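You operate a simulated robot arm through the tools that you are given. There is no shell and no other tool. Be economical: measure what you need, move in short steps, check, and stop when the job is done.

You are at the controls of a simulated two-armed robot. One attempt, no reset.

TASK
Put the blue box from the long white table on top of the brown box there. Then push the table drawer beside the crate shut. Then stack the blue seal pack from the sampling bench on top of the white seal pack. Then open the clean drawer. Do these in the order given. Set down upright: blue box.

The check looks at the end state, three seconds after you hand in, the way a careful person would. Anything else that was tipped, shoved, dropped, spilled or broken makes it a failure. A push-on lid holds only when it is set on centred and level and pressed home; a screw cap is set on level and turned clockwise until tight.

THE ROBOT
Two 6-joint arms with two-finger grippers on one trunk, on a base that drives. Base frame: it is fixed to the floor where the robot stands at the start and does not move with it; the origin is under the middle of the robot, x ahead of it, y to its left, z up; the surface under the hand at the start is at about z = 76. Lengths are in cm, angles in rad, forces in N, time in s.
The left shoulder is at the start at [7, 14.7, 144.5], the right one opposite. With the tool pointing down near the work surface each hand reaches from about 28 to 56 cm from the robot's upright axis, wherever it stands, measured 20 degrees to its own side. Places, roughly: blue box (8x6x12 cm) [50, 0, 80]; box [50, -25, 75]; clean drawer [250, -80, 70]; seal pack [-625, 250, 100]; table drawer beside the crate [30, -50, 60]. Payload 2.45 kg a hand.
The tool frame of a hand sits at the grasp point between the pads (the TCP): z along the fingers, y along the line on which they close. The tips reach 3 cm beyond it. Largest opening 10.6 cm; the body of the gripper starts 7.9 cm behind the TCP.
Orientation is told as [roll, pitch, yaw] about the base's x, y, z axes, in that order, counted from this pose: with the fingers straight down and closing along the base's y, the tool's x points along the base's -x, its y along +y and its z along -z.

THE INTERFACE
- The arms move only by the tool send_rows. It takes "left_targets", "right_targets" or both (then of equal length, played together; a hand with none holds still); each is text: rows parted by semicolons, each of 7 numbers parted by spaces: the turn, a rotation vector about the tool's x, y, z in units of 5 degrees (1.0 is 5 degrees), then the shift along the tool's x, y, z in units of 30 mm (1.0 is 30 mm), then the gripper command, from -1 (fully open) to 1 (shut), values between in proportion. In form: rx ry rz dx dy dz jaw; .... A call has 1 to 12 rows; each row shifts and turns the commanded pose from where the row before left it, along the tool's axes as they then stand. A call with a number of a shift or a turn outside -1 to 1 is refused whole. Each row takes 0.2 s and may step no farther than 5 cm and 0.15 rad from the row before; otherwise, or with a gripper value out of range, the whole call is refused. A pose out of reach is approached as far as the arm can. The call stops where the force on the tool passes 40 N (or 10 N more than at its start, if that is more) or the arm is blocked; 0.2 s more then pass. The fingers move at their own pace (about 7.2 cm/s each) and stop on an object; they squeeze with about 36 N. The grip force told is the motor's: it shows also when the fingers shut on nothing. Time passes only in rows, and 0.2 s behind the last, so rows that do not move let the fingers close. The reply holds the time, the measured pose of the TCP, the force on the tool along the base axes, the opening and the grip force, in the units named above and with some noise, with the torque about the TCP (base axes, N m) and any sound that the robot's microphone picked up.
- Cameras (640 x 400 px; columns grow to the right, rows downward): "scene" is now at [9.62, -4.65, 163.73]; the picture's right is [-0.71, -0.70, 0.00], its down [-0.62, 0.63, -0.47] and it looks along [0.33, -0.33, -0.88] (base axes); focal length 274 px, centre (320, 200). "left" rides on the left gripper at [7.6, 0.2, -10.6] in its tool frame; the picture's right is [-0.02, 1.00, 0.00], its down [-0.78, -0.02, -0.62] and it looks along [-0.62, -0.01, 0.78] (tool axes); focal length 247 px, centre (320, 200). "right" rides on the right gripper at [7.6, -0.2, -10.6] in its tool frame; the picture's right is [0.02, 1.00, 0.00], its down [-0.78, 0.02, -0.62] and it looks along [-0.62, 0.01, 0.78] (tool axes); focal length 247 px, centre (320, 200). There is no depth. A picture from a camera that has moved, and an enlarged one, comes with that camera's place and axes in the base frame and with its lens.
- snapshot(camera): a new picture of that camera. The clock stands still meanwhile.
- move_column(by): slides the trunk up (or, below 0, down) by that many cm; the arms and the scene camera ride with it, the base frame stays. It gives what a move gives, with no picture.
- base_move(legs): drives the robot by 1 to 6 legs, each [ahead, left, turn to the left] in cm, cm and rad, along the robot's own axes; the way and the turn of a leg run together, so that a leg with both is an arc; at most 150 cm and 3.142 rad a leg. The arms and the cameras ride along, it lands a little off, and it stops where it bumps. It gives what a move gives.
- turn_head(pan, tilt): turns the head with the scene camera to pan (to the left, within 1.501 rad either way) and tilt (down, from -0.506 to 1.204), counted from straight ahead of the robot. It gives what a move gives.
- inspect(camera, box): a new picture of the part [left, top, right, bottom] of that camera's present view, enlarged. The clock stands still meanwhile.
- finish_job(): hands the job in; it is judged then, once.

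Go step by step. Nothing tells you exact positions but the pictures and the camera data: compare them with the known pose of the tool, close in by small moves and look again before you grip or let go. The budget is 165 turns and 130 pictures, counting those below and the enlarged ones. Unless the task says otherwise, let go and move clear before handing in.

The tools are called after ">>>" by a JSON object that holds its "op" and its "data". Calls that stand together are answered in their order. send_rows: Moves the arms, as the interface text tells. Its arguments: {"type":"object","properties":{"left_targets":{"type":"string"},"right_targets":{"type":"string"}},"required":[]} The other tools are called the same way: move_column (by) slides the trunk up or down; base_move (legs) drives the base; turn_head (pan, tilt) turns the head that bears the scene camera; snapshot (camera) takes a picture; inspect (camera, box) takes an enlarged picture of a part of a camera's view; finish_job () hands the job in.

At the start:

```text
time_s: 0.0
left_tcp_pos: [60.31, -0.88, 99.98]
left_orientation: [-0.001, 0.0, 0.001]
left_wrist_force: [0.6, 0.0, -0.2]
left_moment: [0.02, -0.04, -0.01]
left_opening: 10.59
left_grasp_force: 0.0
right_tcp_pos: [37.78, -47.01, 106.06]
right_orientation: [-0.002, 0.001, -0.001]
right_wrist_force: [-0.4, 0.1, -0.1]
right_moment: [-0.02, 0.01, 0.01]
right_opening: 10.61
right_grasp_force: 0.1
trunk travel left (down, up): [-91.8, 2.2]
robot x, y, heading: [0.24, 0.32, -0.001]
head pan, tilt: [-0.792, 1.08]
```

scene: 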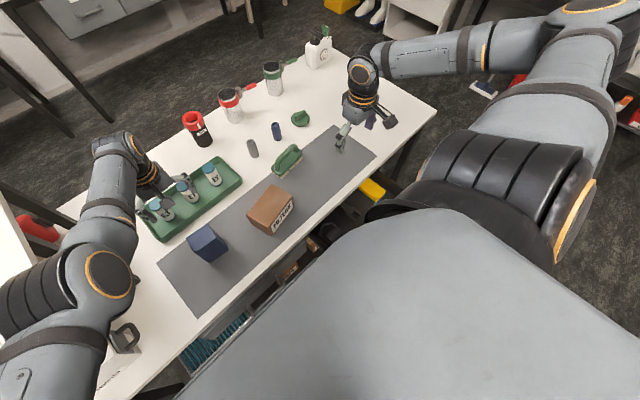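
right: 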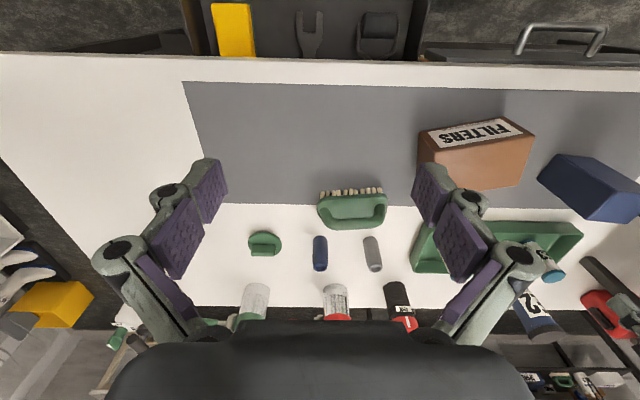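
left: 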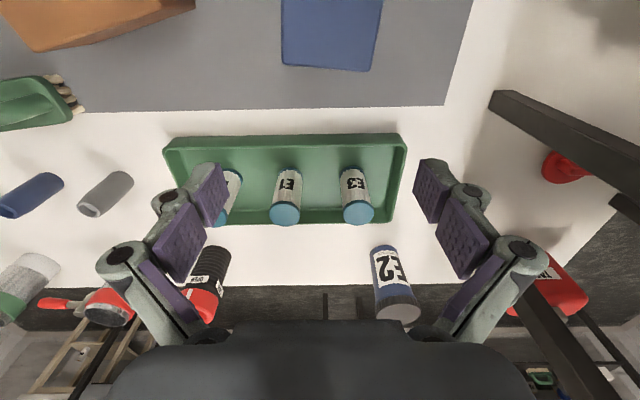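

I see the blue box and brown box on the grey mat, with an open drawer under the table edge. I'll look closer at them first.

>>> {"op": "inspect", "data": {"camera": "scene", "box": [140, 130, 380, 280]}}

>>> {"op": "inspect", "data": {"camera": "right", "box": [320, 0, 640, 200]}}

```text
2.67 times, centred on (260, 205) of scene
camera zoom: at [9.62, -4.65, 163.73], right [-0.71, -0.7, 0.0], down [-0.62, 0.63, -0.47], along [0.33, -0.33, -0.88], focal length 731 px, centre (480, 187)
```

zoom: 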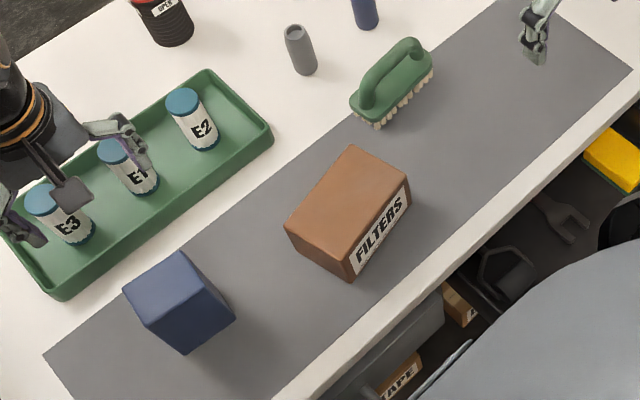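

```text
2.00 times, centred on (480, 100) of right
camera zoom: at [30.19, -47.08, 116.82], right [-0.02, 1.0, 0.0], down [0.78, 0.02, 0.62], along [0.62, 0.01, -0.78], focal length 494 px, centre (0, 400)
```

zoom: 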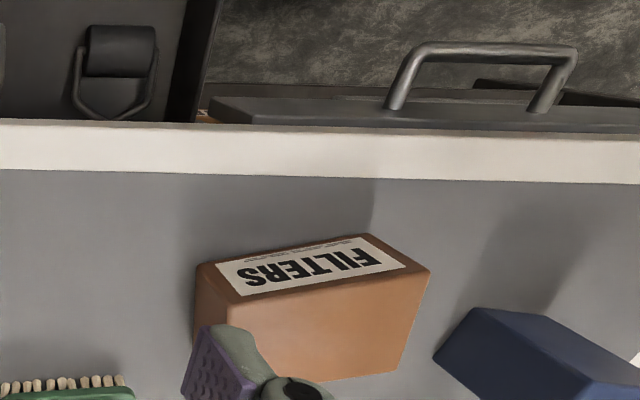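

I need tighter views to get the blue box's corners and height.

>>> {"op": "inspect", "data": {"camera": "scene", "box": [168, 210, 248, 280]}}

>>> {"op": "inspect", "data": {"camera": "scene", "box": [232, 170, 312, 240]}}

```text
5.71 times, centred on (208, 245) of scene
camera zoom: at [9.62, -4.65, 163.73], right [-0.71, -0.7, 0.0], down [-0.62, 0.63, -0.47], along [0.33, -0.33, -0.88], focal length 1566 px, centre (960, -57)
```

zoom: 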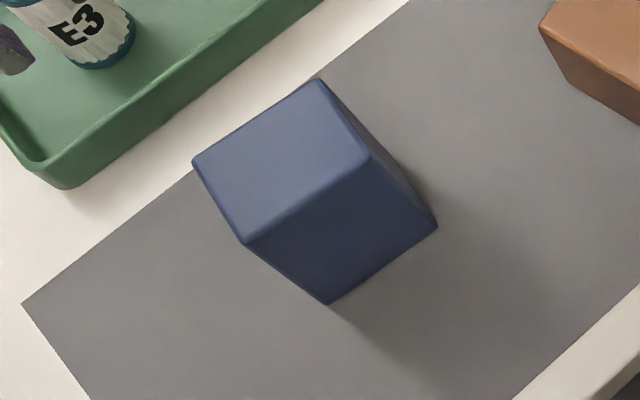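

```text
5.71 times, centred on (272, 205) of scene
camera zoom: at [9.62, -4.65, 163.73], right [-0.71, -0.7, 0.0], down [-0.62, 0.63, -0.47], along [0.33, -0.33, -0.88], focal length 1566 px, centre (594, 171)
```

zoom: 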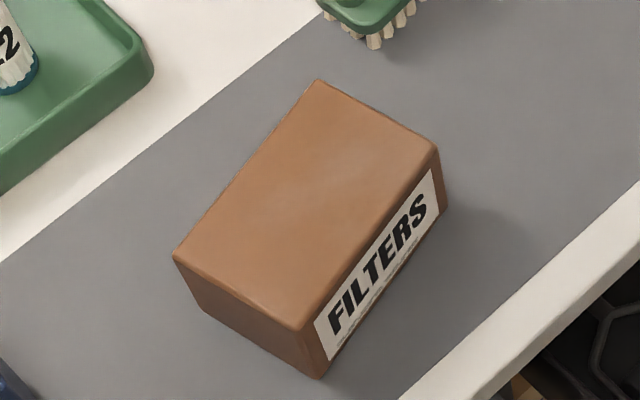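

The blue box stands upright at about (53.9, -0.3), top z≈88, yaw ≈ -0.1. The brown box is at (49.9, -22.3), top z≈84, yaw ≈ 0.22. I'll move the left hand clear and bring the right hand over toward the blue box.

>>> {"op": "send_rows", "data": {"left_targets": "0 0 0 0 0 -1 -1;0 0 0 0 0 -1 -1;0 0 0 0.4 1 0 -1;0 0 0 0.4 1 0 -1;0 0 0 0.4 1 0 -1;0 0 0 0.4 1 0 -1;0 0 0 0.4 1 0 -1;0 0 0 0.4 1 0 -1;0 0 0 0.4 1 0 -1;0 0 0 0 0 0 -1", "right_targets": "0 0 0 -0.6 1 0 -1;0 0 0 -0.6 1 0 -1;0 0 0 -0.6 1 0 -1;0 0 0 -0.6 1 0 -1;0 0 0 -0.6 1 0 -1;0 0 0 -0.6 1 0 -1;0 0 0 -0.6 1 0 -1;0 0 0 -0.6 1 0 -1;0 0 0 -0.6 1 0 -1;0 0 0 0 0 0 -1"}}

```text
time_s: 1.9
left_tcp_pos: [53.05, 17.22, 106.09]
left_orientation: [-0.016, -0.001, -0.007]
left_wrist_force: [0.0, -0.9, 0.2]
left_moment: [0.04, 0.01, 0.02]
left_opening: 10.6
left_grasp_force: 0.1
right_tcp_pos: [53.17, -22.05, 106.29]
right_orientation: [0.001, 0.003, -0.001]
right_wrist_force: [-0.7, -0.2, -0.5]
right_moment: [0.01, 0.06, 0.01]
right_opening: 10.6
right_grasp_force: 0.0
trunk travel left (down, up): [-91.8, 2.2]
robot x, y, heading: [-0.01, -0.27, 0.003]
head pan, tilt: [-0.792, 1.08]
stopped in row 9 (left hand): the force on the tool passed its limit at 68 N (the readings are from after the stop); the commanded pose is now the measured one
```

The left hand touched something at y≈17 and stopped. I'll look before moving on.

>>> {"op": "snapshot", "data": {"camera": "scene"}}

>>> {"op": "snapshot", "data": {"camera": "left"}}

```text
122 pictures are left
camera scene: at [9.92, -4.82, 163.7], right [-0.71, -0.7, 0.0], down [-0.62, 0.63, -0.47], along [0.33, -0.33, -0.88], focal length 274 px, centre (320, 200)
```

scene: 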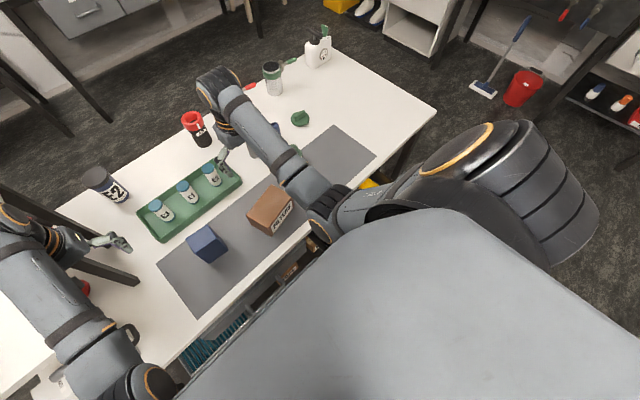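

```text
121 pictures are left
camera left: at [45.48, 17.59, 116.61], right [0.03, 1.0, -0.02], down [0.78, -0.01, 0.62], along [0.62, -0.03, -0.78], focal length 247 px, centre (320, 200)
```

left: 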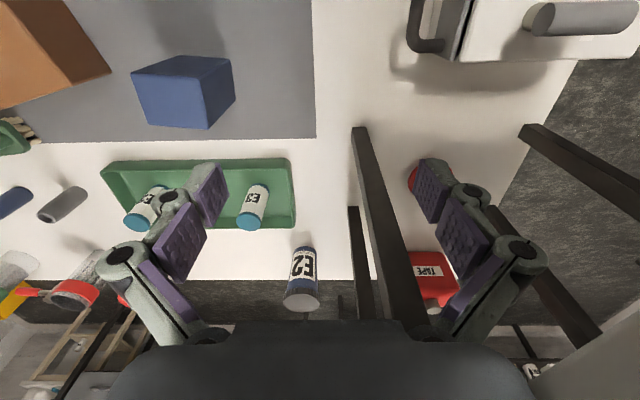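

The left hand brushed a vertical post of a rack at about (63, 23). I'll pull it back toward the robot and then check the right hand's view.

>>> {"op": "send_rows", "data": {"left_targets": "0 0 0 1 -0.3 0 -1;0 0 0 1 0 0 -1;0 0 0 1 0 -0.3 -1;0 0 0 1 0 -0.3 -1;0 0 0 1 0 -0.3 -1;0 0 0 0 0 0 -1"}}

>>> {"op": "snapshot", "data": {"camera": "scene"}}

```text
time_s: 2.9
left_tcp_pos: [44.11, 17.68, 106.18]
left_orientation: [0.035, -0.034, -0.01]
left_wrist_force: [0.4, -0.2, 0.4]
left_moment: [0.03, 0.02, 0.0]
left_opening: 10.6
left_grasp_force: 0.1
left hand out of reach, approached as far as the arm can: row 3, 4
right_tcp_pos: [53.11, -22.31, 106.25]
right_orientation: [0.005, 0.002, -0.004]
right_wrist_force: [0.1, -0.1, 1.2]
right_moment: [0.04, 0.04, -0.01]
right_opening: 10.61
right_grasp_force: 0.0
trunk travel left (down, up): [-91.8, 2.2]
robot x, y, heading: [-0.22, 0.12, -0.004]
head pan, tilt: [-0.792, 1.08]
stopped in row 4 (left hand): the force on the tool passed its limit at 66 N (the readings are from after the stop); the commanded pose is now the measured one
```

```text
120 pictures are left
camera scene: at [9.84, -5.26, 163.7], right [-0.72, -0.7, 0.0], down [-0.62, 0.63, -0.47], along [0.33, -0.33, -0.88], focal length 274 px, centre (320, 200)
```

scene: 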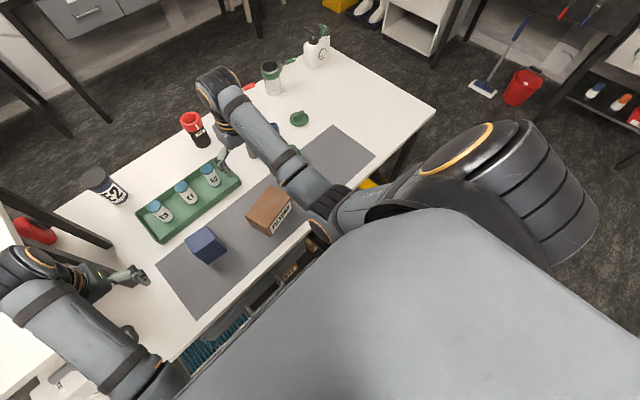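

Something near the left arm still catches. I'll turn the head to see the left side properly.

>>> {"op": "turn_head", "data": {"pan": 0.5, "tilt": 0.75}}

>>> {"op": "snapshot", "data": {"camera": "scene"}}

```text
time_s: 4.3
left_tcp_pos: [44.06, 17.82, 106.19]
left_orientation: [0.033, -0.035, -0.01]
left_wrist_force: [0.7, -10.2, -2.1]
left_moment: [0.81, 0.04, 0.27]
left_opening: 10.59
left_grasp_force: 0.0
right_tcp_pos: [53.08, -21.99, 106.23]
right_orientation: [0.005, 0.001, -0.004]
right_wrist_force: [0.0, -0.1, 0.3]
right_moment: [0.0, 0.01, 0.01]
right_opening: 10.59
right_grasp_force: 0.0
trunk travel left (down, up): [-91.8, 2.2]
robot x, y, heading: [0.08, 0.11, -0.003]
head pan, tilt: [0.499, 0.75]
```

```text
119 pictures are left
camera scene: at [12.46, 3.5, 166.18], right [0.47, -0.88, 0.0], down [-0.6, -0.32, -0.73], along [0.64, 0.35, -0.68], focal length 274 px, centre (320, 200)
```

scene: 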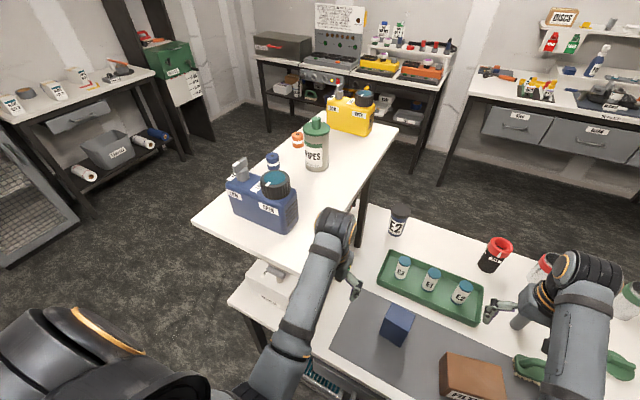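

The left hand is pressing against the edge of a raised side table (edge near y≈22). I'll ease it off, lower slightly and tuck it back.

>>> {"op": "send_rows", "data": {"left_targets": "0 0 0 0 -1 0 -1;0 0 0 0 -0.7 0 -1;0 0 0 0 0 1 -1;0 0 0 0 0 1 -1;0 0 0 1 0 0 -1;0 0 0 1 0 0 -1;0 0 0 1 0 0 -1;0 0 0 0 0 0 -1"}}

>>> {"op": "snapshot", "data": {"camera": "scene"}}

```text
time_s: 4.7
left_tcp_pos: [44.07, 18.44, 106.06]
left_orientation: [0.105, -0.035, -0.007]
left_wrist_force: [-2.5, -34.8, 3.5]
left_moment: [3.22, -0.01, 1.09]
left_opening: 10.59
left_grasp_force: 0.0
right_tcp_pos: [52.75, -22.75, 106.23]
right_orientation: [0.011, -0.003, -0.007]
right_wrist_force: [-1.0, 0.2, -0.3]
right_moment: [-0.01, 0.0, 0.0]
right_opening: 10.62
right_grasp_force: 0.0
trunk travel left (down, up): [-91.8, 2.2]
robot x, y, heading: [0.32, -0.03, -0.005]
head pan, tilt: [0.499, 0.75]
stopped in row 1 (left hand): the force on the tool passed its limit at 47 N (the readings are from after the stop); the commanded pose is now the measured one
```

```text
118 pictures are left
camera scene: at [12.19, 2.7, 166.26], right [0.47, -0.88, -0.01], down [-0.6, -0.32, -0.73], along [0.65, 0.35, -0.68], focal length 274 px, centre (320, 200)
```

scene: 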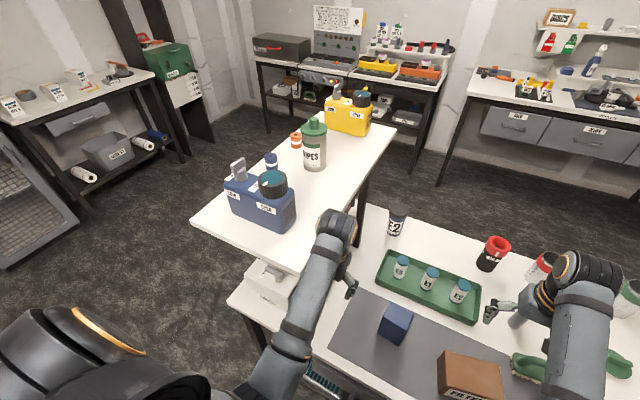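

Moving away raised the force, so something different is caught. I'll zoom in on the left wrist and look from the left camera.

>>> {"op": "inspect", "data": {"camera": "scene", "box": [220, 180, 420, 320]}}

>>> {"op": "snapshot", "data": {"camera": "left"}}

>>> {"op": "snapshot", "data": {"camera": "right"}}

```text
2.86 times, centred on (320, 250) of scene
camera zoom: at [12.19, 2.7, 166.26], right [0.47, -0.88, -0.01], down [-0.6, -0.32, -0.73], along [0.65, 0.35, -0.68], focal length 783 px, centre (320, 57)
```

zoom: 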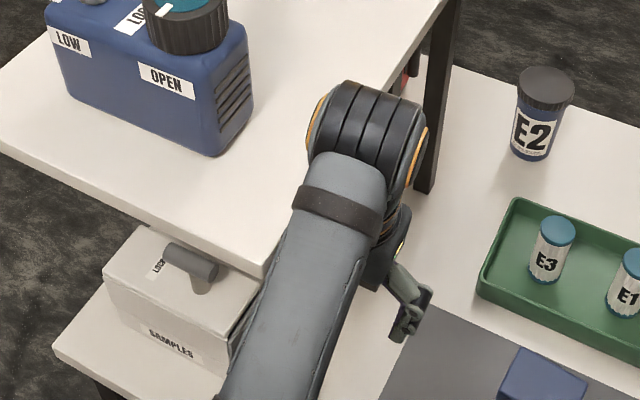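

```text
116 pictures are left
camera left: at [36.11, 17.49, 116.39], right [0.03, 0.99, 0.1], down [0.76, -0.09, 0.64], along [0.65, 0.06, -0.76], focal length 247 px, centre (320, 200)
```

left: 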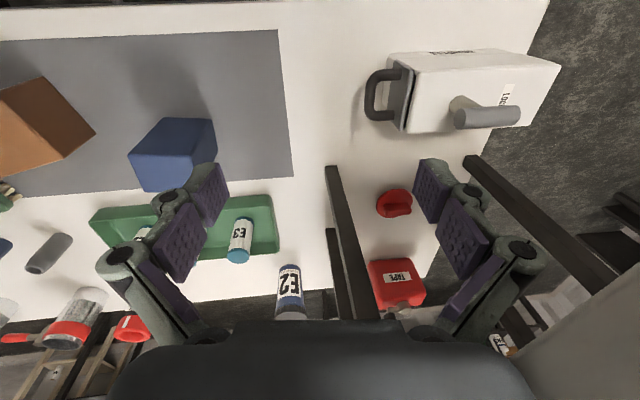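

```text
115 pictures are left
camera right: at [45.06, -22.87, 116.94], right [-0.02, 1.0, 0.01], down [0.78, 0.01, 0.62], along [0.62, 0.02, -0.78], focal length 247 px, centre (320, 200)
```

right: 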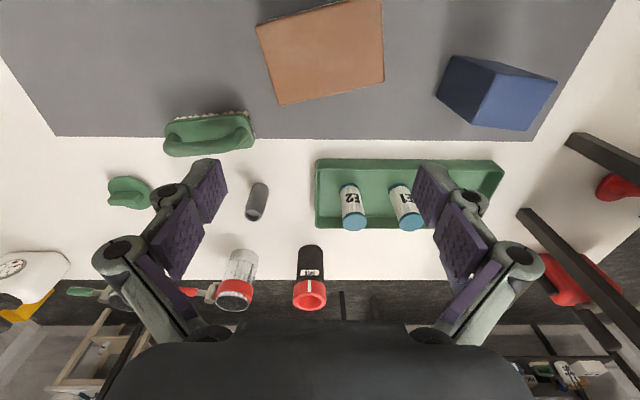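

The gripper body is pressing on the raised table's edge, around (41, 23, 115). A small turn of the base to the right will carry the hand off it without depending on the arm's own path.

>>> {"op": "base_move", "data": {"legs": [[0, 0, -0.1]]}}

>>> {"op": "snapshot", "data": {"camera": "scene"}}

```text
time_s: 5.6
left_tcp_pos: [46.1, 15.09, 105.81]
left_orientation: [0.098, -0.034, -0.105]
left_wrist_force: [-1.0, -0.1, -0.1]
left_moment: [-0.05, -0.03, 0.01]
left_opening: 10.6
left_grasp_force: 0.1
right_tcp_pos: [50.44, -26.91, 106.48]
right_orientation: [0.0, 0.0, -0.103]
right_wrist_force: [-0.4, 1.1, -0.3]
right_moment: [-0.02, 0.04, -0.01]
right_opening: 10.61
right_grasp_force: 0.1
trunk travel left (down, up): [-91.8, 2.2]
robot x, y, heading: [-0.31, -0.25, -0.107]
head pan, tilt: [0.499, 0.75]
```

```text
114 pictures are left
camera scene: at [12.8, 3.01, 166.17], right [0.38, -0.92, 0.0], down [-0.63, -0.26, -0.73], along [0.68, 0.28, -0.68], focal length 274 px, centre (320, 200)
```

scene: 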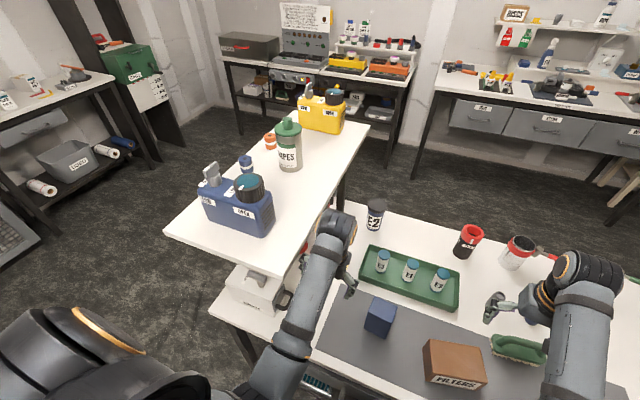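

Freed. Now straighten the left hand, move it inward, lower a bit and tuck back.

>>> {"op": "send_rows", "data": {"left_targets": "0 0 0 0 -0.5 0 -1;0.55 0.2 0 0 -0.5 0 -1;0.55 0.2 0 0 -0.3 0.5 -1;0 0 0 0.5 0 0.7 -1;0 0 0 1 0 0.5 -1;0 0 0 1 0 0 -1;0 0 0 1 0 0 -1;0 0 0 0 0 0 -1"}}

```text
time_s: 7.1
left_tcp_pos: [38.38, 17.93, 100.65]
left_orientation: [0.171, -0.015, -0.14]
left_wrist_force: [0.5, -0.1, 0.2]
left_moment: [0.01, 0.0, 0.03]
left_opening: 10.61
left_grasp_force: 0.1
right_tcp_pos: [50.33, -27.26, 106.36]
right_orientation: [0.003, 0.0, -0.104]
right_wrist_force: [-0.2, -0.7, -0.1]
right_moment: [0.0, -0.04, 0.01]
right_opening: 10.59
right_grasp_force: 0.0
trunk travel left (down, up): [-91.8, 2.2]
robot x, y, heading: [-0.04, 0.1, -0.112]
head pan, tilt: [0.499, 0.75]
stopped in row 7 (left hand): the arm was blocked; the commanded pose is now the measured one
```

The left arm's link is blocked by something other than the hand. I'll look down at its elbow.

>>> {"op": "turn_head", "data": {"pan": 0.9, "tilt": 1.1}}

>>> {"op": "snapshot", "data": {"camera": "scene"}}

```text
time_s: 8.0
left_tcp_pos: [38.46, 17.83, 100.53]
left_orientation: [0.172, -0.017, -0.138]
left_wrist_force: [0.3, -0.6, -0.8]
left_moment: [0.01, 0.01, -0.02]
left_opening: 10.6
left_grasp_force: 0.1
right_tcp_pos: [50.41, -27.14, 106.42]
right_orientation: [0.002, -0.001, -0.104]
right_wrist_force: [0.3, -0.4, 0.3]
right_moment: [-0.01, 0.0, -0.06]
right_opening: 10.61
right_grasp_force: 0.0
trunk travel left (down, up): [-91.8, 2.2]
robot x, y, heading: [-0.29, 0.1, -0.105]
head pan, tilt: [0.901, 1.1]
```

```text
113 pictures are left
camera scene: at [9.54, 3.86, 163.61], right [0.71, -0.7, 0.0], down [-0.63, -0.63, -0.45], along [0.32, 0.32, -0.89], focal length 274 px, centre (320, 200)
```

scene: 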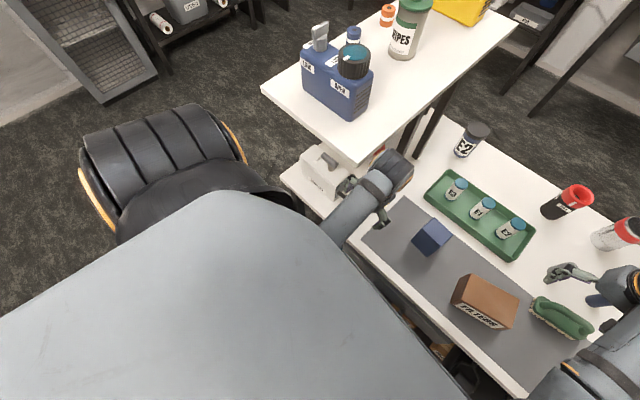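

The left forearm rests near the torso, and the hand is parked clear enough. The right hand already has the right yaw, so I'll bring it above the blue box.

>>> {"op": "send_rows", "data": {"right_targets": "0 0 0 -0.02 0.9 0 -1;0 0 0 -0.02 0.9 0 -1;0 0 0 -0.02 0.9 0 -1;0 0 0 -0.02 0.9 0 -1;0 0 0 -0.02 0.9 0 -1;0 0 0 -0.02 0.9 0 -1;0 0 0 -0.02 0.9 0 -1;0 0 0 -0.02 0.9 0 -1;0 0 0 -0.02 0.9 0 -1;0 0 0 -0.02 0.9 0 -1;0 0 0 0 0 0 -1"}}

>>> {"op": "snapshot", "data": {"camera": "scene"}}

>>> {"op": "snapshot", "data": {"camera": "right"}}

```text
time_s: 9.4
left_tcp_pos: [38.56, 18.03, 100.55]
left_orientation: [0.172, -0.017, -0.138]
left_wrist_force: [-0.5, -0.5, -0.1]
left_moment: [-0.02, -0.03, 0.01]
left_opening: 10.62
left_grasp_force: 0.0
right_tcp_pos: [52.56, -20.66, 104.75]
right_orientation: [-0.137, -0.002, -0.175]
right_wrist_force: [-0.3, -0.1, -0.5]
right_moment: [0.0, 0.02, 0.01]
right_opening: 10.58
right_grasp_force: 0.1
right hand out of reach, approached as far as the arm can: row 6, 7
trunk travel left (down, up): [-91.8, 2.2]
robot x, y, heading: [-0.21, 0.01, -0.105]
head pan, tilt: [0.901, 1.1]
stopped in row 7 (right hand): the arm was blocked; the commanded pose is now the measured one
```

```text
112 pictures are left
camera scene: at [9.54, 3.94, 163.61], right [0.71, -0.7, 0.0], down [-0.63, -0.64, -0.45], along [0.32, 0.32, -0.89], focal length 274 px, centre (320, 200)
```

scene: 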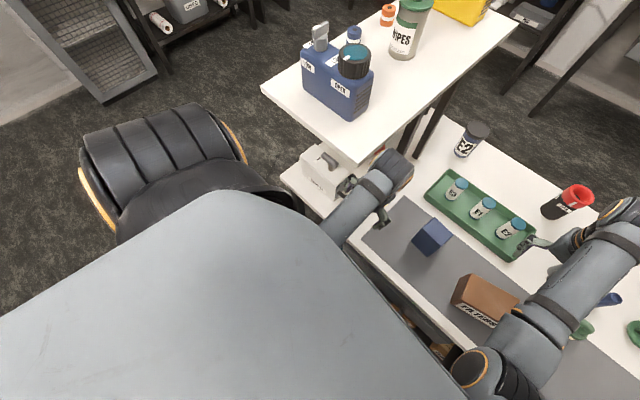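

```text
111 pictures are left
camera right: at [45.07, -18.02, 115.37], right [0.15, 0.98, -0.14], down [0.79, -0.04, 0.62], along [0.6, -0.2, -0.78], focal length 247 px, centre (320, 200)
```

right: 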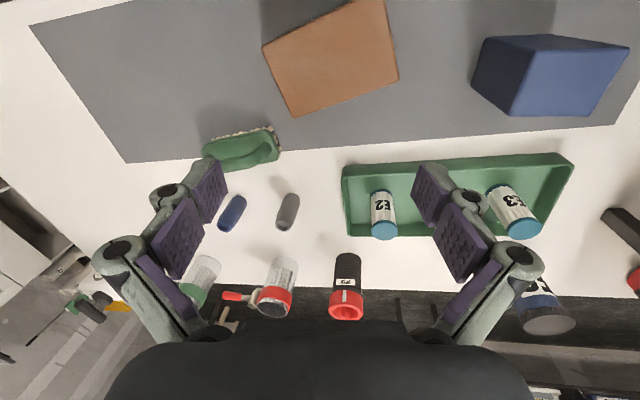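

The arms can't reach across at this height. It's better to use the left hand and turn the base so that the pick and the place both lie about 20° to its left. I'll turn right to heading ≈ -0.35.

>>> {"op": "base_move", "data": {"legs": [[0, 0, -0.245]]}}

>>> {"op": "turn_head", "data": {"pan": 0.3, "tilt": 1.0}}

>>> {"op": "snapshot", "data": {"camera": "scene"}}

```text
time_s: 10.7
left_tcp_pos: [41.72, 8.16, 100.53]
left_orientation: [0.17, -0.018, -0.385]
left_wrist_force: [-0.3, 0.4, 0.8]
left_moment: [0.02, -0.01, -0.01]
left_opening: 10.62
left_grasp_force: 0.0
right_tcp_pos: [45.8, -32.63, 104.66]
right_orientation: [-0.136, -0.002, -0.421]
right_wrist_force: [0.0, 0.3, 0.4]
right_moment: [0.03, 0.0, -0.01]
right_opening: 10.6
right_grasp_force: 0.1
trunk travel left (down, up): [-91.8, 2.2]
robot x, y, heading: [-0.04, -0.0, -0.348]
head pan, tilt: [0.901, 1.1]
```

```text
time_s: 11.7
left_tcp_pos: [41.68, 8.22, 100.54]
left_orientation: [0.173, -0.016, -0.383]
left_wrist_force: [0.2, -0.2, -0.5]
left_moment: [0.01, -0.06, 0.01]
left_opening: 10.61
left_grasp_force: 0.1
right_tcp_pos: [45.89, -32.83, 104.81]
right_orientation: [-0.139, 0.0, -0.42]
right_wrist_force: [0.0, 0.1, 0.4]
right_moment: [0.04, -0.03, -0.03]
right_opening: 10.59
right_grasp_force: 0.0
trunk travel left (down, up): [-91.8, 2.2]
robot x, y, heading: [0.08, -0.02, -0.349]
head pan, tilt: [0.3, 1.0]
```

```text
110 pictures are left
camera scene: at [11.74, -2.15, 164.27], right [-0.05, -1.0, 0.0], down [-0.84, 0.04, -0.54], along [0.54, -0.03, -0.84], focal length 274 px, centre (320, 200)
```

scene: 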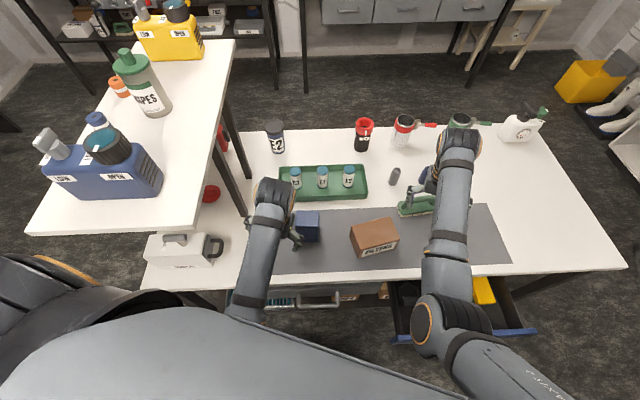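

Good overview. I'll move the left hand outward over the blue box and straighten it to yaw -0.1.

>>> {"op": "send_rows", "data": {"left_targets": "0 0 0 -1 0 0 -1;0 0 0 -1 0 0 -1;0 0 0 -1 0 0 -1;0.5 0 0 0 0 0 -1;0.5 0 0 0 0 0 -1;0.5 0 0 0 0 0 -1;0.47 0 0 0 0 0 -1;0 0 -0.8 0 0 0 -1;0 0 -0.8 0 0 0 -1;0 0 -0.8 0 0 0 -1;0 0 -0.8 0 0 0 -1;0 0 0 0 0 0 -1"}}

```text
time_s: 14.3
left_tcp_pos: [49.89, 4.7, 100.73]
left_orientation: [-0.005, -0.015, -0.105]
left_wrist_force: [0.0, 1.0, 0.2]
left_moment: [-0.03, -0.04, 0.01]
left_opening: 10.59
left_grasp_force: 0.0
right_tcp_pos: [45.73, -32.82, 104.65]
right_orientation: [-0.138, -0.001, -0.421]
right_wrist_force: [0.0, -0.3, 0.3]
right_moment: [-0.01, 0.01, -0.02]
right_opening: 10.59
right_grasp_force: 0.0
trunk travel left (down, up): [-91.8, 2.2]
robot x, y, heading: [0.21, 0.24, -0.352]
head pan, tilt: [0.3, 1.0]
```

Now fine-positioning over the box, then a check.

>>> {"op": "send_rows", "data": {"left_targets": "0 0.08 0 -0.75 -0.76 0.3 -1;0 0.08 0 -0.75 -0.76 0.3 -1;0 0 0 0 0 0 -1"}}

>>> {"op": "snapshot", "data": {"camera": "left"}}

>>> {"op": "inspect", "data": {"camera": "scene", "box": [230, 150, 410, 290]}}

```text
time_s: 15.1
left_tcp_pos: [54.02, -0.26, 98.98]
left_orientation: [-0.006, -0.002, -0.106]
left_wrist_force: [0.8, 0.3, 0.5]
left_moment: [-0.05, -0.03, -0.02]
left_opening: 10.6
left_grasp_force: 0.1
right_tcp_pos: [45.67, -32.6, 104.81]
right_orientation: [-0.136, -0.002, -0.422]
right_wrist_force: [-0.5, -0.1, 0.0]
right_moment: [0.01, -0.02, -0.03]
right_opening: 10.61
right_grasp_force: 0.0
trunk travel left (down, up): [-91.8, 2.2]
robot x, y, heading: [0.18, -0.28, -0.352]
head pan, tilt: [0.3, 1.0]
```

```text
109 pictures are left
camera left: at [46.5, 0.71, 109.54], right [0.13, 0.99, -0.01], down [0.78, -0.09, 0.62], along [0.62, -0.08, -0.78], focal length 247 px, centre (320, 200)
```

left: 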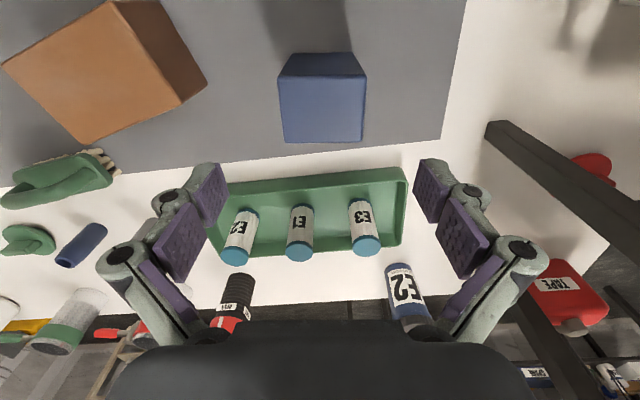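

```text
2.86 times, centred on (320, 220) of scene
camera zoom: at [11.64, -2.03, 164.28], right [-0.05, -1.0, 0.0], down [-0.84, 0.04, -0.54], along [0.54, -0.03, -0.84], focal length 783 px, centre (320, 143)
```

zoom: 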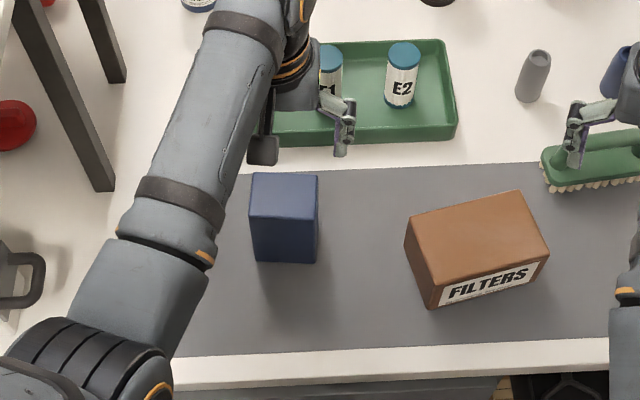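

The box centre is right below the TCP (measured ≈(53.9, -0.2)) and aligned. I'll descend to z≈84.

>>> {"op": "send_rows", "data": {"left_targets": "0 0 0 0 0 1 -1;0 0 0 0 0 1 -1;0 0 0 0 0 1 -1;0 0 0 0 0 1 -1;0 0 0 0 0 0.9 -1;0 0 0 0 0 0 -1"}}

>>> {"op": "snapshot", "data": {"camera": "left"}}

```text
time_s: 16.5
left_tcp_pos: [54.16, -0.55, 84.27]
left_orientation: [-0.004, -0.004, -0.104]
left_wrist_force: [0.0, 0.0, 0.1]
left_moment: [-0.02, 0.0, 0.0]
left_opening: 10.58
left_grasp_force: 0.1
right_tcp_pos: [45.74, -32.71, 104.78]
right_orientation: [-0.136, -0.002, -0.421]
right_wrist_force: [1.3, -0.1, 0.4]
right_moment: [-0.01, -0.01, -0.01]
right_opening: 10.61
right_grasp_force: 0.0
trunk travel left (down, up): [-91.8, 2.2]
robot x, y, heading: [0.1, 0.26, -0.353]
head pan, tilt: [0.3, 1.0]
```

```text
107 pictures are left
camera left: at [46.58, 0.49, 94.76], right [0.13, 0.99, -0.01], down [0.78, -0.1, 0.62], along [0.62, -0.08, -0.78], focal length 247 px, centre (320, 200)
```

left: 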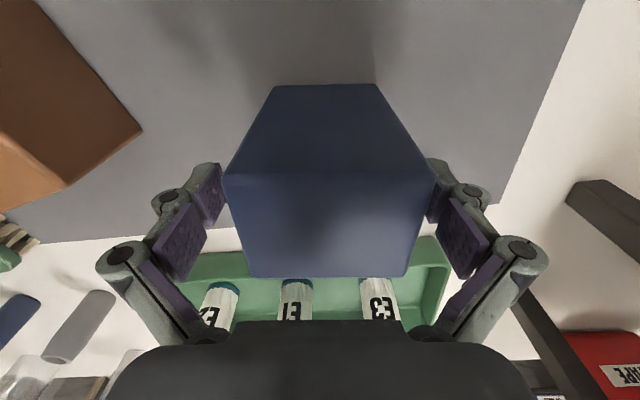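

Centred between the pads. Closing and lifting.

>>> {"op": "send_rows", "data": {"left_targets": "0 0 0 0 0 0 1;0 0 0 0 0 0 1;0 0 0 0 0 0 1;0 0 0 0 0 -0.3 1;0 0 0 0 0 -0.7 1;0 0 0 0 0 -1 1;0 0 0 0 0 -1 1;0 0 0 0 0 -1 1;0 0 0 0 0 0 1"}}

```text
time_s: 18.5
left_tcp_pos: [54.16, -0.3, 96.29]
left_orientation: [-0.004, -0.001, -0.103]
left_wrist_force: [0.4, -0.9, -0.7]
left_moment: [0.02, -0.03, 0.01]
left_opening: 7.4
left_grasp_force: 35.5
right_tcp_pos: [45.84, -32.72, 104.74]
right_orientation: [-0.137, -0.002, -0.422]
right_wrist_force: [0.1, 0.5, -0.2]
right_moment: [0.0, -0.01, 0.01]
right_opening: 10.58
right_grasp_force: 0.2
trunk travel left (down, up): [-91.8, 2.2]
robot x, y, heading: [-0.28, -0.11, -0.352]
head pan, tilt: [0.3, 1.0]
```

Gripped (7.4 cm opening). Now turn the base right to bring the box over the brown box.

>>> {"op": "base_move", "data": {"legs": [[0, 0, -0.4]]}}

>>> {"op": "turn_head", "data": {"pan": 0.4, "tilt": 1.0}}

>>> {"op": "snapshot", "data": {"camera": "scene"}}

>>> {"op": "snapshot", "data": {"camera": "left"}}

```text
time_s: 20.1
left_tcp_pos: [50.08, -21.11, 96.25]
left_orientation: [-0.007, -0.003, -0.5]
left_wrist_force: [-0.3, 0.5, -1.2]
left_moment: [0.03, 0.02, 0.03]
left_opening: 7.4
left_grasp_force: 36.0
right_tcp_pos: [29.86, -47.91, 104.78]
right_orientation: [-0.138, -0.001, -0.817]
right_wrist_force: [0.2, -0.4, -0.9]
right_moment: [-0.03, -0.03, 0.0]
right_opening: 10.61
right_grasp_force: 0.1
trunk travel left (down, up): [-91.8, 2.2]
robot x, y, heading: [-0.2, -0.34, -0.745]
head pan, tilt: [0.3, 1.0]
```

```text
time_s: 20.7
left_tcp_pos: [50.03, -21.17, 96.32]
left_orientation: [-0.008, -0.002, -0.499]
left_wrist_force: [0.0, 0.1, -1.8]
left_moment: [0.03, -0.03, 0.0]
left_opening: 7.43
left_grasp_force: 36.4
right_tcp_pos: [29.77, -47.88, 104.57]
right_orientation: [-0.137, -0.001, -0.817]
right_wrist_force: [0.4, 0.2, 0.1]
right_moment: [0.0, 0.0, 0.0]
right_opening: 10.63
right_grasp_force: 0.1
trunk travel left (down, up): [-91.8, 2.2]
robot x, y, heading: [0.44, 0.06, -0.745]
head pan, tilt: [0.4, 1.0]
```

```text
106 pictures are left
camera scene: at [10.33, -5.88, 164.27], right [-0.34, -0.94, 0.0], down [-0.79, 0.29, -0.54], along [0.51, -0.18, -0.84], focal length 274 px, centre (320, 200)
```

scene: 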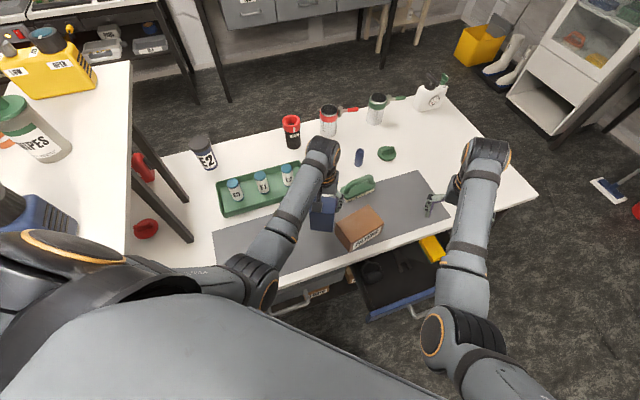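

```text
105 pictures are left
camera left: at [43.4, -17.29, 106.86], right [0.5, 0.87, -0.01], down [0.68, -0.39, 0.62], along [0.54, -0.31, -0.78], focal length 247 px, centre (320, 200)
```

left: 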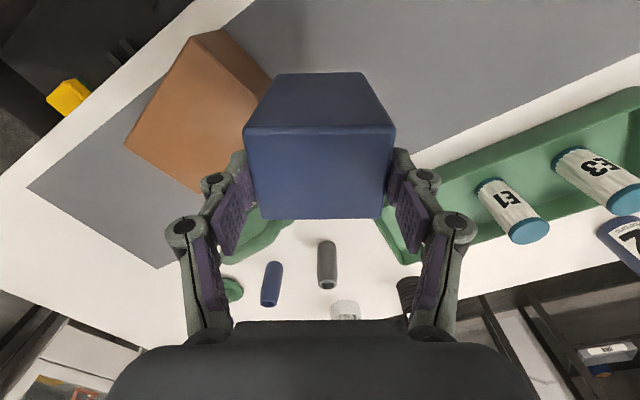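

I want to verify the brown box's place relative to the held box; zooming in.

>>> {"op": "inspect", "data": {"camera": "scene", "box": [290, 170, 410, 270]}}

```text
4.00 times, centred on (350, 220) of scene
camera zoom: at [10.33, -5.88, 164.27], right [-0.34, -0.94, 0.0], down [-0.79, 0.29, -0.54], along [0.51, -0.18, -0.84], focal length 1096 px, centre (200, 120)
```

zoom: 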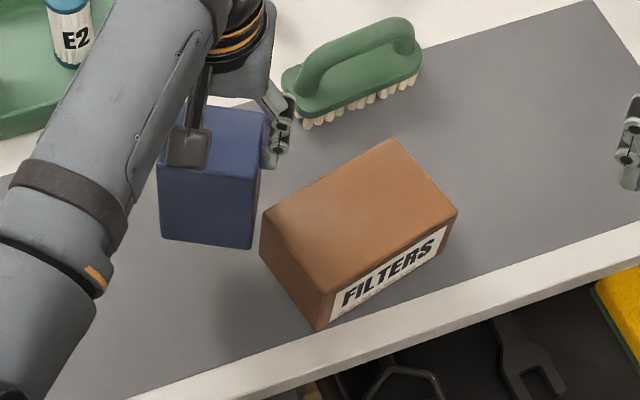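

The brown box has shifted: it's now around (46, -32.7). The blue box slid about 4 cm down in the grip and brushed it along during the turn. I'll swing back, set the blue box down where it was, return the brown box to its place, and then stack.

>>> {"op": "base_move", "data": {"legs": [[0, 0, 0.395]]}}

>>> {"op": "snapshot", "data": {"camera": "left"}}

>>> {"op": "snapshot", "data": {"camera": "right"}}

>>> {"op": "inspect", "data": {"camera": "scene", "box": [220, 140, 460, 290]}}

```text
time_s: 22.3
left_tcp_pos: [54.29, -0.2, 96.21]
left_orientation: [-0.004, -0.002, -0.102]
left_wrist_force: [0.4, -0.3, -1.6]
left_moment: [0.02, 0.0, 0.01]
left_opening: 7.41
left_grasp_force: 35.6
right_tcp_pos: [45.96, -32.63, 104.83]
right_orientation: [-0.136, -0.001, -0.419]
right_wrist_force: [-1.0, -0.4, 0.0]
right_moment: [0.01, -0.02, -0.04]
right_opening: 10.6
right_grasp_force: 0.1
trunk travel left (down, up): [-91.8, 2.2]
robot x, y, heading: [0.01, 0.11, -0.349]
head pan, tilt: [0.4, 1.0]
```

```text
103 pictures are left
camera left: at [46.66, 0.81, 106.87], right [0.12, 0.99, -0.01], down [0.78, -0.09, 0.62], along [0.62, -0.08, -0.78], focal length 247 px, centre (320, 200)
```

left: 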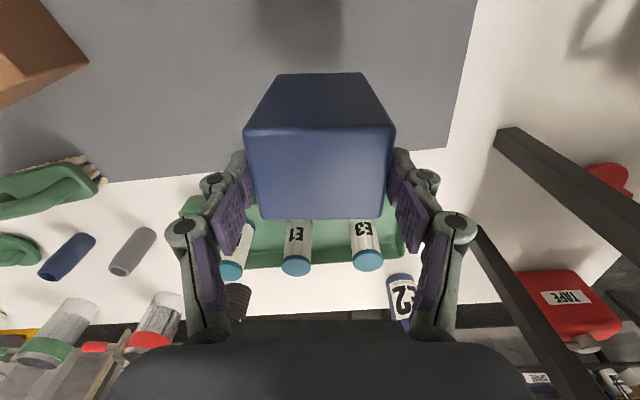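

```text
102 pictures are left
camera right: at [39.37, -28.34, 115.28], right [0.38, 0.91, -0.14], down [0.76, -0.23, 0.61], along [0.53, -0.34, -0.78], focal length 247 px, centre (320, 200)
```

right: 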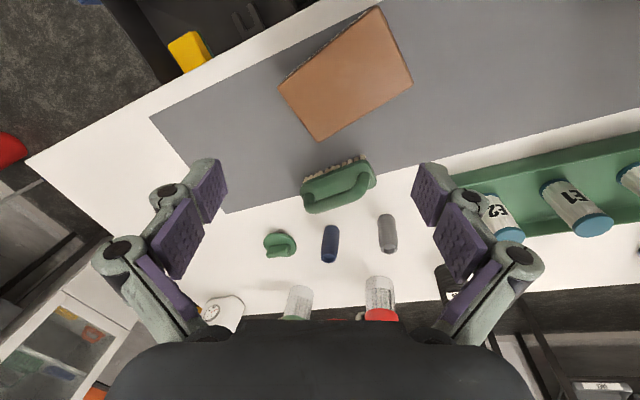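

```text
2.67 times, centred on (340, 215) of scene
camera zoom: at [11.75, -1.54, 164.27], right [0.05, -1.0, 0.0], down [-0.84, -0.04, -0.54], along [0.54, 0.03, -0.84], focal length 731 px, centre (267, 160)
```

zoom: 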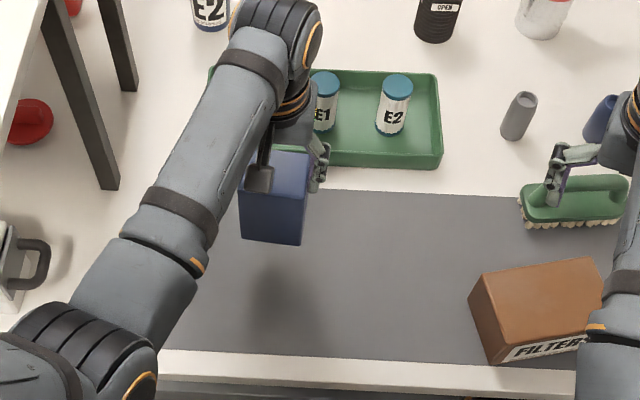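

The blue box's bottom is at about z≈83, held only near its top. I'll lower it back to the mat.

>>> {"op": "send_rows", "data": {"left_targets": "0 0 0 0 0 0.6 1;0 0 0 0 0 0.6 1;0 0 0 0 0 0.5 1;0 0 0 0 0 0.3 1;0 0 0 0 0 0.2 1;0 0 0 0 0 0 1"}}

>>> {"op": "snapshot", "data": {"camera": "left"}}

```text
time_s: 23.7
left_tcp_pos: [54.17, -0.23, 89.71]
left_orientation: [-0.007, -0.001, -0.102]
left_wrist_force: [-0.4, 0.1, -1.1]
left_moment: [0.02, 0.0, 0.0]
left_opening: 7.42
left_grasp_force: 36.0
right_tcp_pos: [45.82, -32.67, 104.68]
right_orientation: [-0.138, -0.001, -0.42]
right_wrist_force: [-0.5, 0.2, 0.3]
right_moment: [0.02, -0.04, -0.03]
right_opening: 10.57
right_grasp_force: 0.0
trunk travel left (down, up): [-91.8, 2.2]
robot x, y, heading: [0.27, -0.07, -0.345]
head pan, tilt: [0.4, 1.0]
```

```text
100 pictures are left
camera left: at [46.7, 0.78, 100.31], right [0.12, 0.99, -0.01], down [0.78, -0.09, 0.62], along [0.62, -0.08, -0.78], focal length 247 px, centre (320, 200)
```

left: 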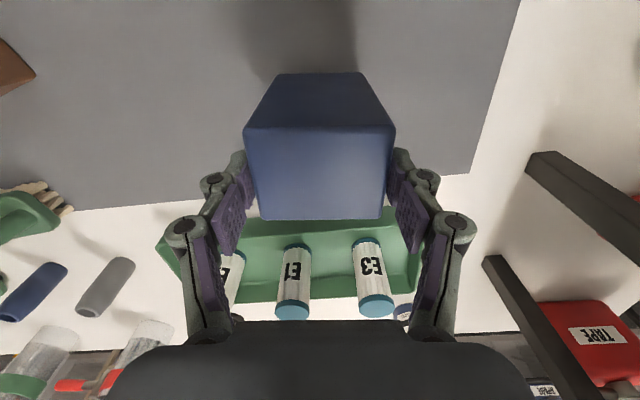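

Still above the mat; lowering in small steps while watching the force.

>>> {"op": "send_rows", "data": {"left_targets": "0 0 0 0 0 0.1 1;0 0 0 0 0 0.1 1;0 0 0 0 0 0 1"}}

>>> {"op": "inspect", "data": {"camera": "scene", "box": [280, 180, 360, 240]}}

```text
time_s: 24.5
left_tcp_pos: [54.36, -0.16, 89.08]
left_orientation: [-0.005, -0.002, -0.104]
left_wrist_force: [0.4, 0.4, -1.6]
left_moment: [0.03, -0.01, -0.02]
left_opening: 7.43
left_grasp_force: 35.9
right_tcp_pos: [45.84, -32.72, 104.68]
right_orientation: [-0.138, -0.003, -0.419]
right_wrist_force: [0.3, 0.4, 1.1]
right_moment: [0.02, -0.01, 0.01]
right_opening: 10.6
right_grasp_force: 0.1
trunk travel left (down, up): [-91.8, 2.2]
robot x, y, heading: [-0.05, 0.05, -0.347]
head pan, tilt: [0.4, 1.0]
```

```text
6.67 times, centred on (320, 210) of scene
camera zoom: at [11.77, -1.45, 164.27], right [0.05, -1.0, 0.0], down [-0.84, -0.04, -0.54], along [0.54, 0.03, -0.84], focal length 1826 px, centre (320, 133)
```

zoom: 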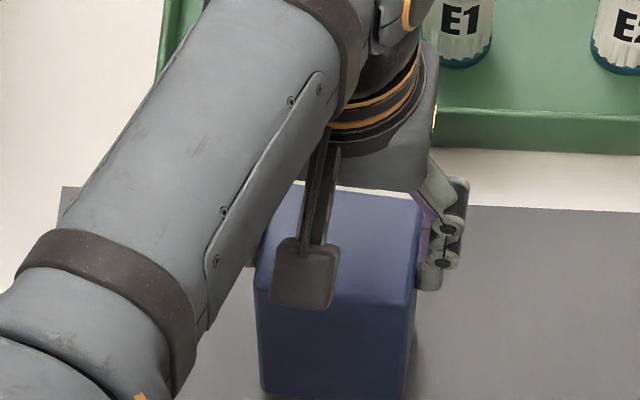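

>>> {"op": "inspect", "data": {"camera": "scene", "box": [290, 200, 370, 260]}}

```text
6.67 times, centred on (330, 230) of scene
camera zoom: at [11.77, -1.45, 164.27], right [0.05, -1.0, 0.0], down [-0.84, -0.04, -0.54], along [0.54, 0.03, -0.84], focal length 1826 px, centre (253, 0)
```

zoom: 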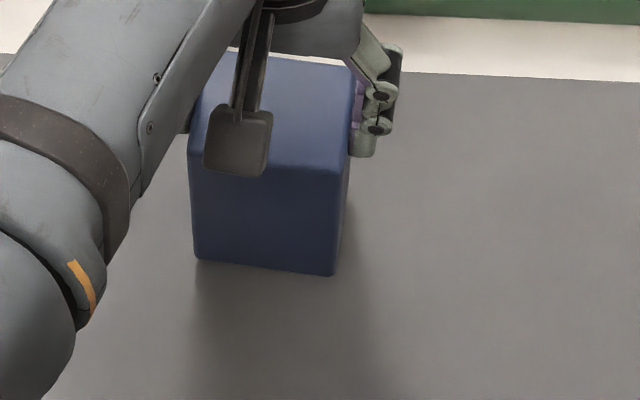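

The bottom is about 1 cm above the mat. Lowering further.

>>> {"op": "send_rows", "data": {"left_targets": "0 0 0 0 0 0.12 1;0 0 0 0 0 0.12 1;0 0 0 0 0 0 1"}}

```text
time_s: 25.3
left_tcp_pos: [54.24, -0.16, 88.3]
left_orientation: [-0.007, -0.004, -0.103]
left_wrist_force: [0.4, 0.6, 2.9]
left_moment: [0.17, 0.14, 0.03]
left_opening: 7.39
left_grasp_force: 36.4
right_tcp_pos: [45.85, -32.6, 104.81]
right_orientation: [-0.138, -0.002, -0.418]
right_wrist_force: [-0.3, 0.4, 0.2]
right_moment: [0.02, 0.0, -0.01]
right_opening: 10.6
right_grasp_force: 0.1
trunk travel left (down, up): [-91.8, 2.2]
robot x, y, heading: [0.26, 0.13, -0.347]
head pan, tilt: [0.4, 1.0]
```

The box touched down. I'll open and rise, then go for the brown box.

>>> {"op": "send_rows", "data": {"left_targets": "0 0 0 0 0 0 -1;0 0 0 0 0 0 -1;0 0 0 0 0 0 -1;0 0 0 0 0 -0.5 -1;0 0 0 0 0 -1 -1;0 0 0 0 0 -1 -1;0 0 0 0 0 -1 -1;0 0 0 0 0 0 -1"}}

>>> {"op": "base_move", "data": {"legs": [[0, 0, -0.62]]}}

>>> {"op": "snapshot", "data": {"camera": "scene"}}

>>> {"op": "snapshot", "data": {"camera": "left"}}

```text
time_s: 27.1
left_tcp_pos: [54.13, 0.13, 98.93]
left_orientation: [-0.006, 0.0, -0.105]
left_wrist_force: [0.3, -0.2, 0.3]
left_moment: [0.01, 0.01, 0.0]
left_opening: 10.62
left_grasp_force: 0.1
right_tcp_pos: [45.84, -32.69, 104.67]
right_orientation: [-0.139, -0.002, -0.419]
right_wrist_force: [-0.6, -0.7, -0.3]
right_moment: [-0.02, -0.02, -0.01]
right_opening: 10.61
right_grasp_force: 0.1
trunk travel left (down, up): [-91.8, 2.2]
robot x, y, heading: [-0.27, -0.35, -0.349]
head pan, tilt: [0.4, 1.0]
```

```text
time_s: 29.2
left_tcp_pos: [43.68, -32.04, 98.86]
left_orientation: [-0.008, -0.002, -0.738]
left_wrist_force: [0.0, 0.5, 0.0]
left_moment: [-0.02, 0.01, -0.03]
left_opening: 10.6
left_grasp_force: 0.0
right_tcp_pos: [17.66, -53.5, 104.88]
right_orientation: [-0.138, -0.002, -1.052]
right_wrist_force: [0.4, 0.1, 0.5]
right_moment: [-0.01, 0.0, -0.01]
right_opening: 10.58
right_grasp_force: 0.0
trunk travel left (down, up): [-91.8, 2.2]
robot x, y, heading: [-0.01, 0.11, -0.98]
head pan, tilt: [0.4, 1.0]
```

```text
97 pictures are left
camera scene: at [8.74, -8.07, 164.27], right [-0.55, -0.84, 0.0], down [-0.7, 0.46, -0.54], along [0.45, -0.3, -0.84], focal length 274 px, centre (320, 200)
```

scene: 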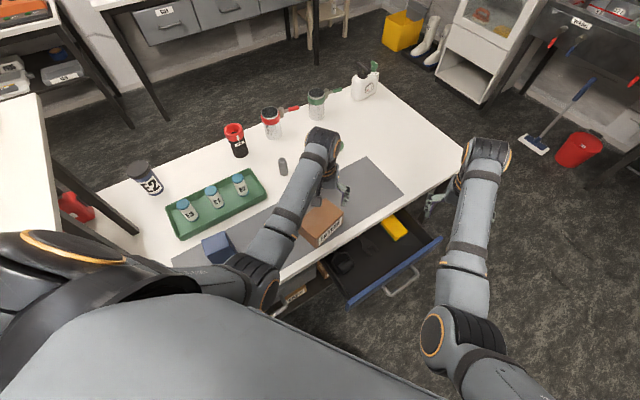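

```text
96 pictures are left
camera left: at [38.26, -26.79, 109.52], right [0.69, 0.73, -0.01], down [0.57, -0.53, 0.62], along [0.45, -0.43, -0.78], focal length 247 px, centre (320, 200)
```

left: 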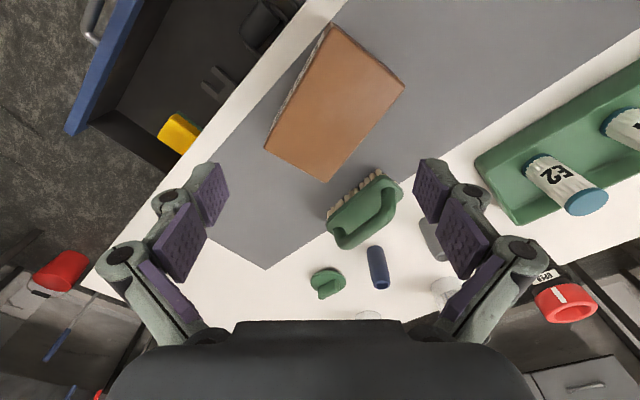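

The brown box is at (45.7, -32.8), yaw 0.22 (both cameras agree). I'll turn the left hand to grip it across its 8.7 cm width and position above it.

>>> {"op": "send_rows", "data": {"left_targets": "0 0 0.88 0 0 0 -1;0 0 0.88 0 0 0 -1;0 0 0.88 0 0 0 -1;0 0 0.88 0 0 0 -1;0 0 0.88 0 0 0 -1;0 0 0.88 0 0 0 -1;0 0 0.88 0 0 0 -1;0 0 0.86 0 0 0 -1;0 0 0 -0.2 0.3 0.5 -1;0 0 0 -0.2 0.29 0.5 -1;0 0 0 0 0 0 -1"}}

>>> {"op": "snapshot", "data": {"camera": "left"}}

```text
time_s: 31.6
left_tcp_pos: [45.6, -32.86, 95.88]
left_orientation: [-0.004, -0.004, -1.348]
left_wrist_force: [0.2, 0.6, 0.3]
left_moment: [-0.01, -0.01, -0.02]
left_opening: 10.62
left_grasp_force: 0.1
right_tcp_pos: [17.64, -53.52, 104.68]
right_orientation: [-0.138, -0.002, -1.053]
right_wrist_force: [0.3, 0.3, -0.4]
right_moment: [-0.01, -0.04, 0.03]
right_opening: 10.58
right_grasp_force: 0.2
trunk travel left (down, up): [-91.8, 2.2]
robot x, y, heading: [0.33, -0.22, -0.985]
head pan, tilt: [0.4, 1.0]
```

```text
95 pictures are left
camera left: at [44.13, -25.39, 106.47], right [0.98, 0.2, 0.0], down [0.16, -0.76, 0.63], along [0.12, -0.61, -0.78], focal length 247 px, centre (320, 200)
```

left: 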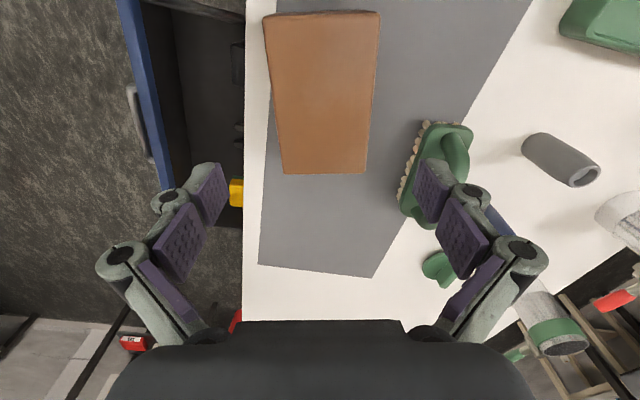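

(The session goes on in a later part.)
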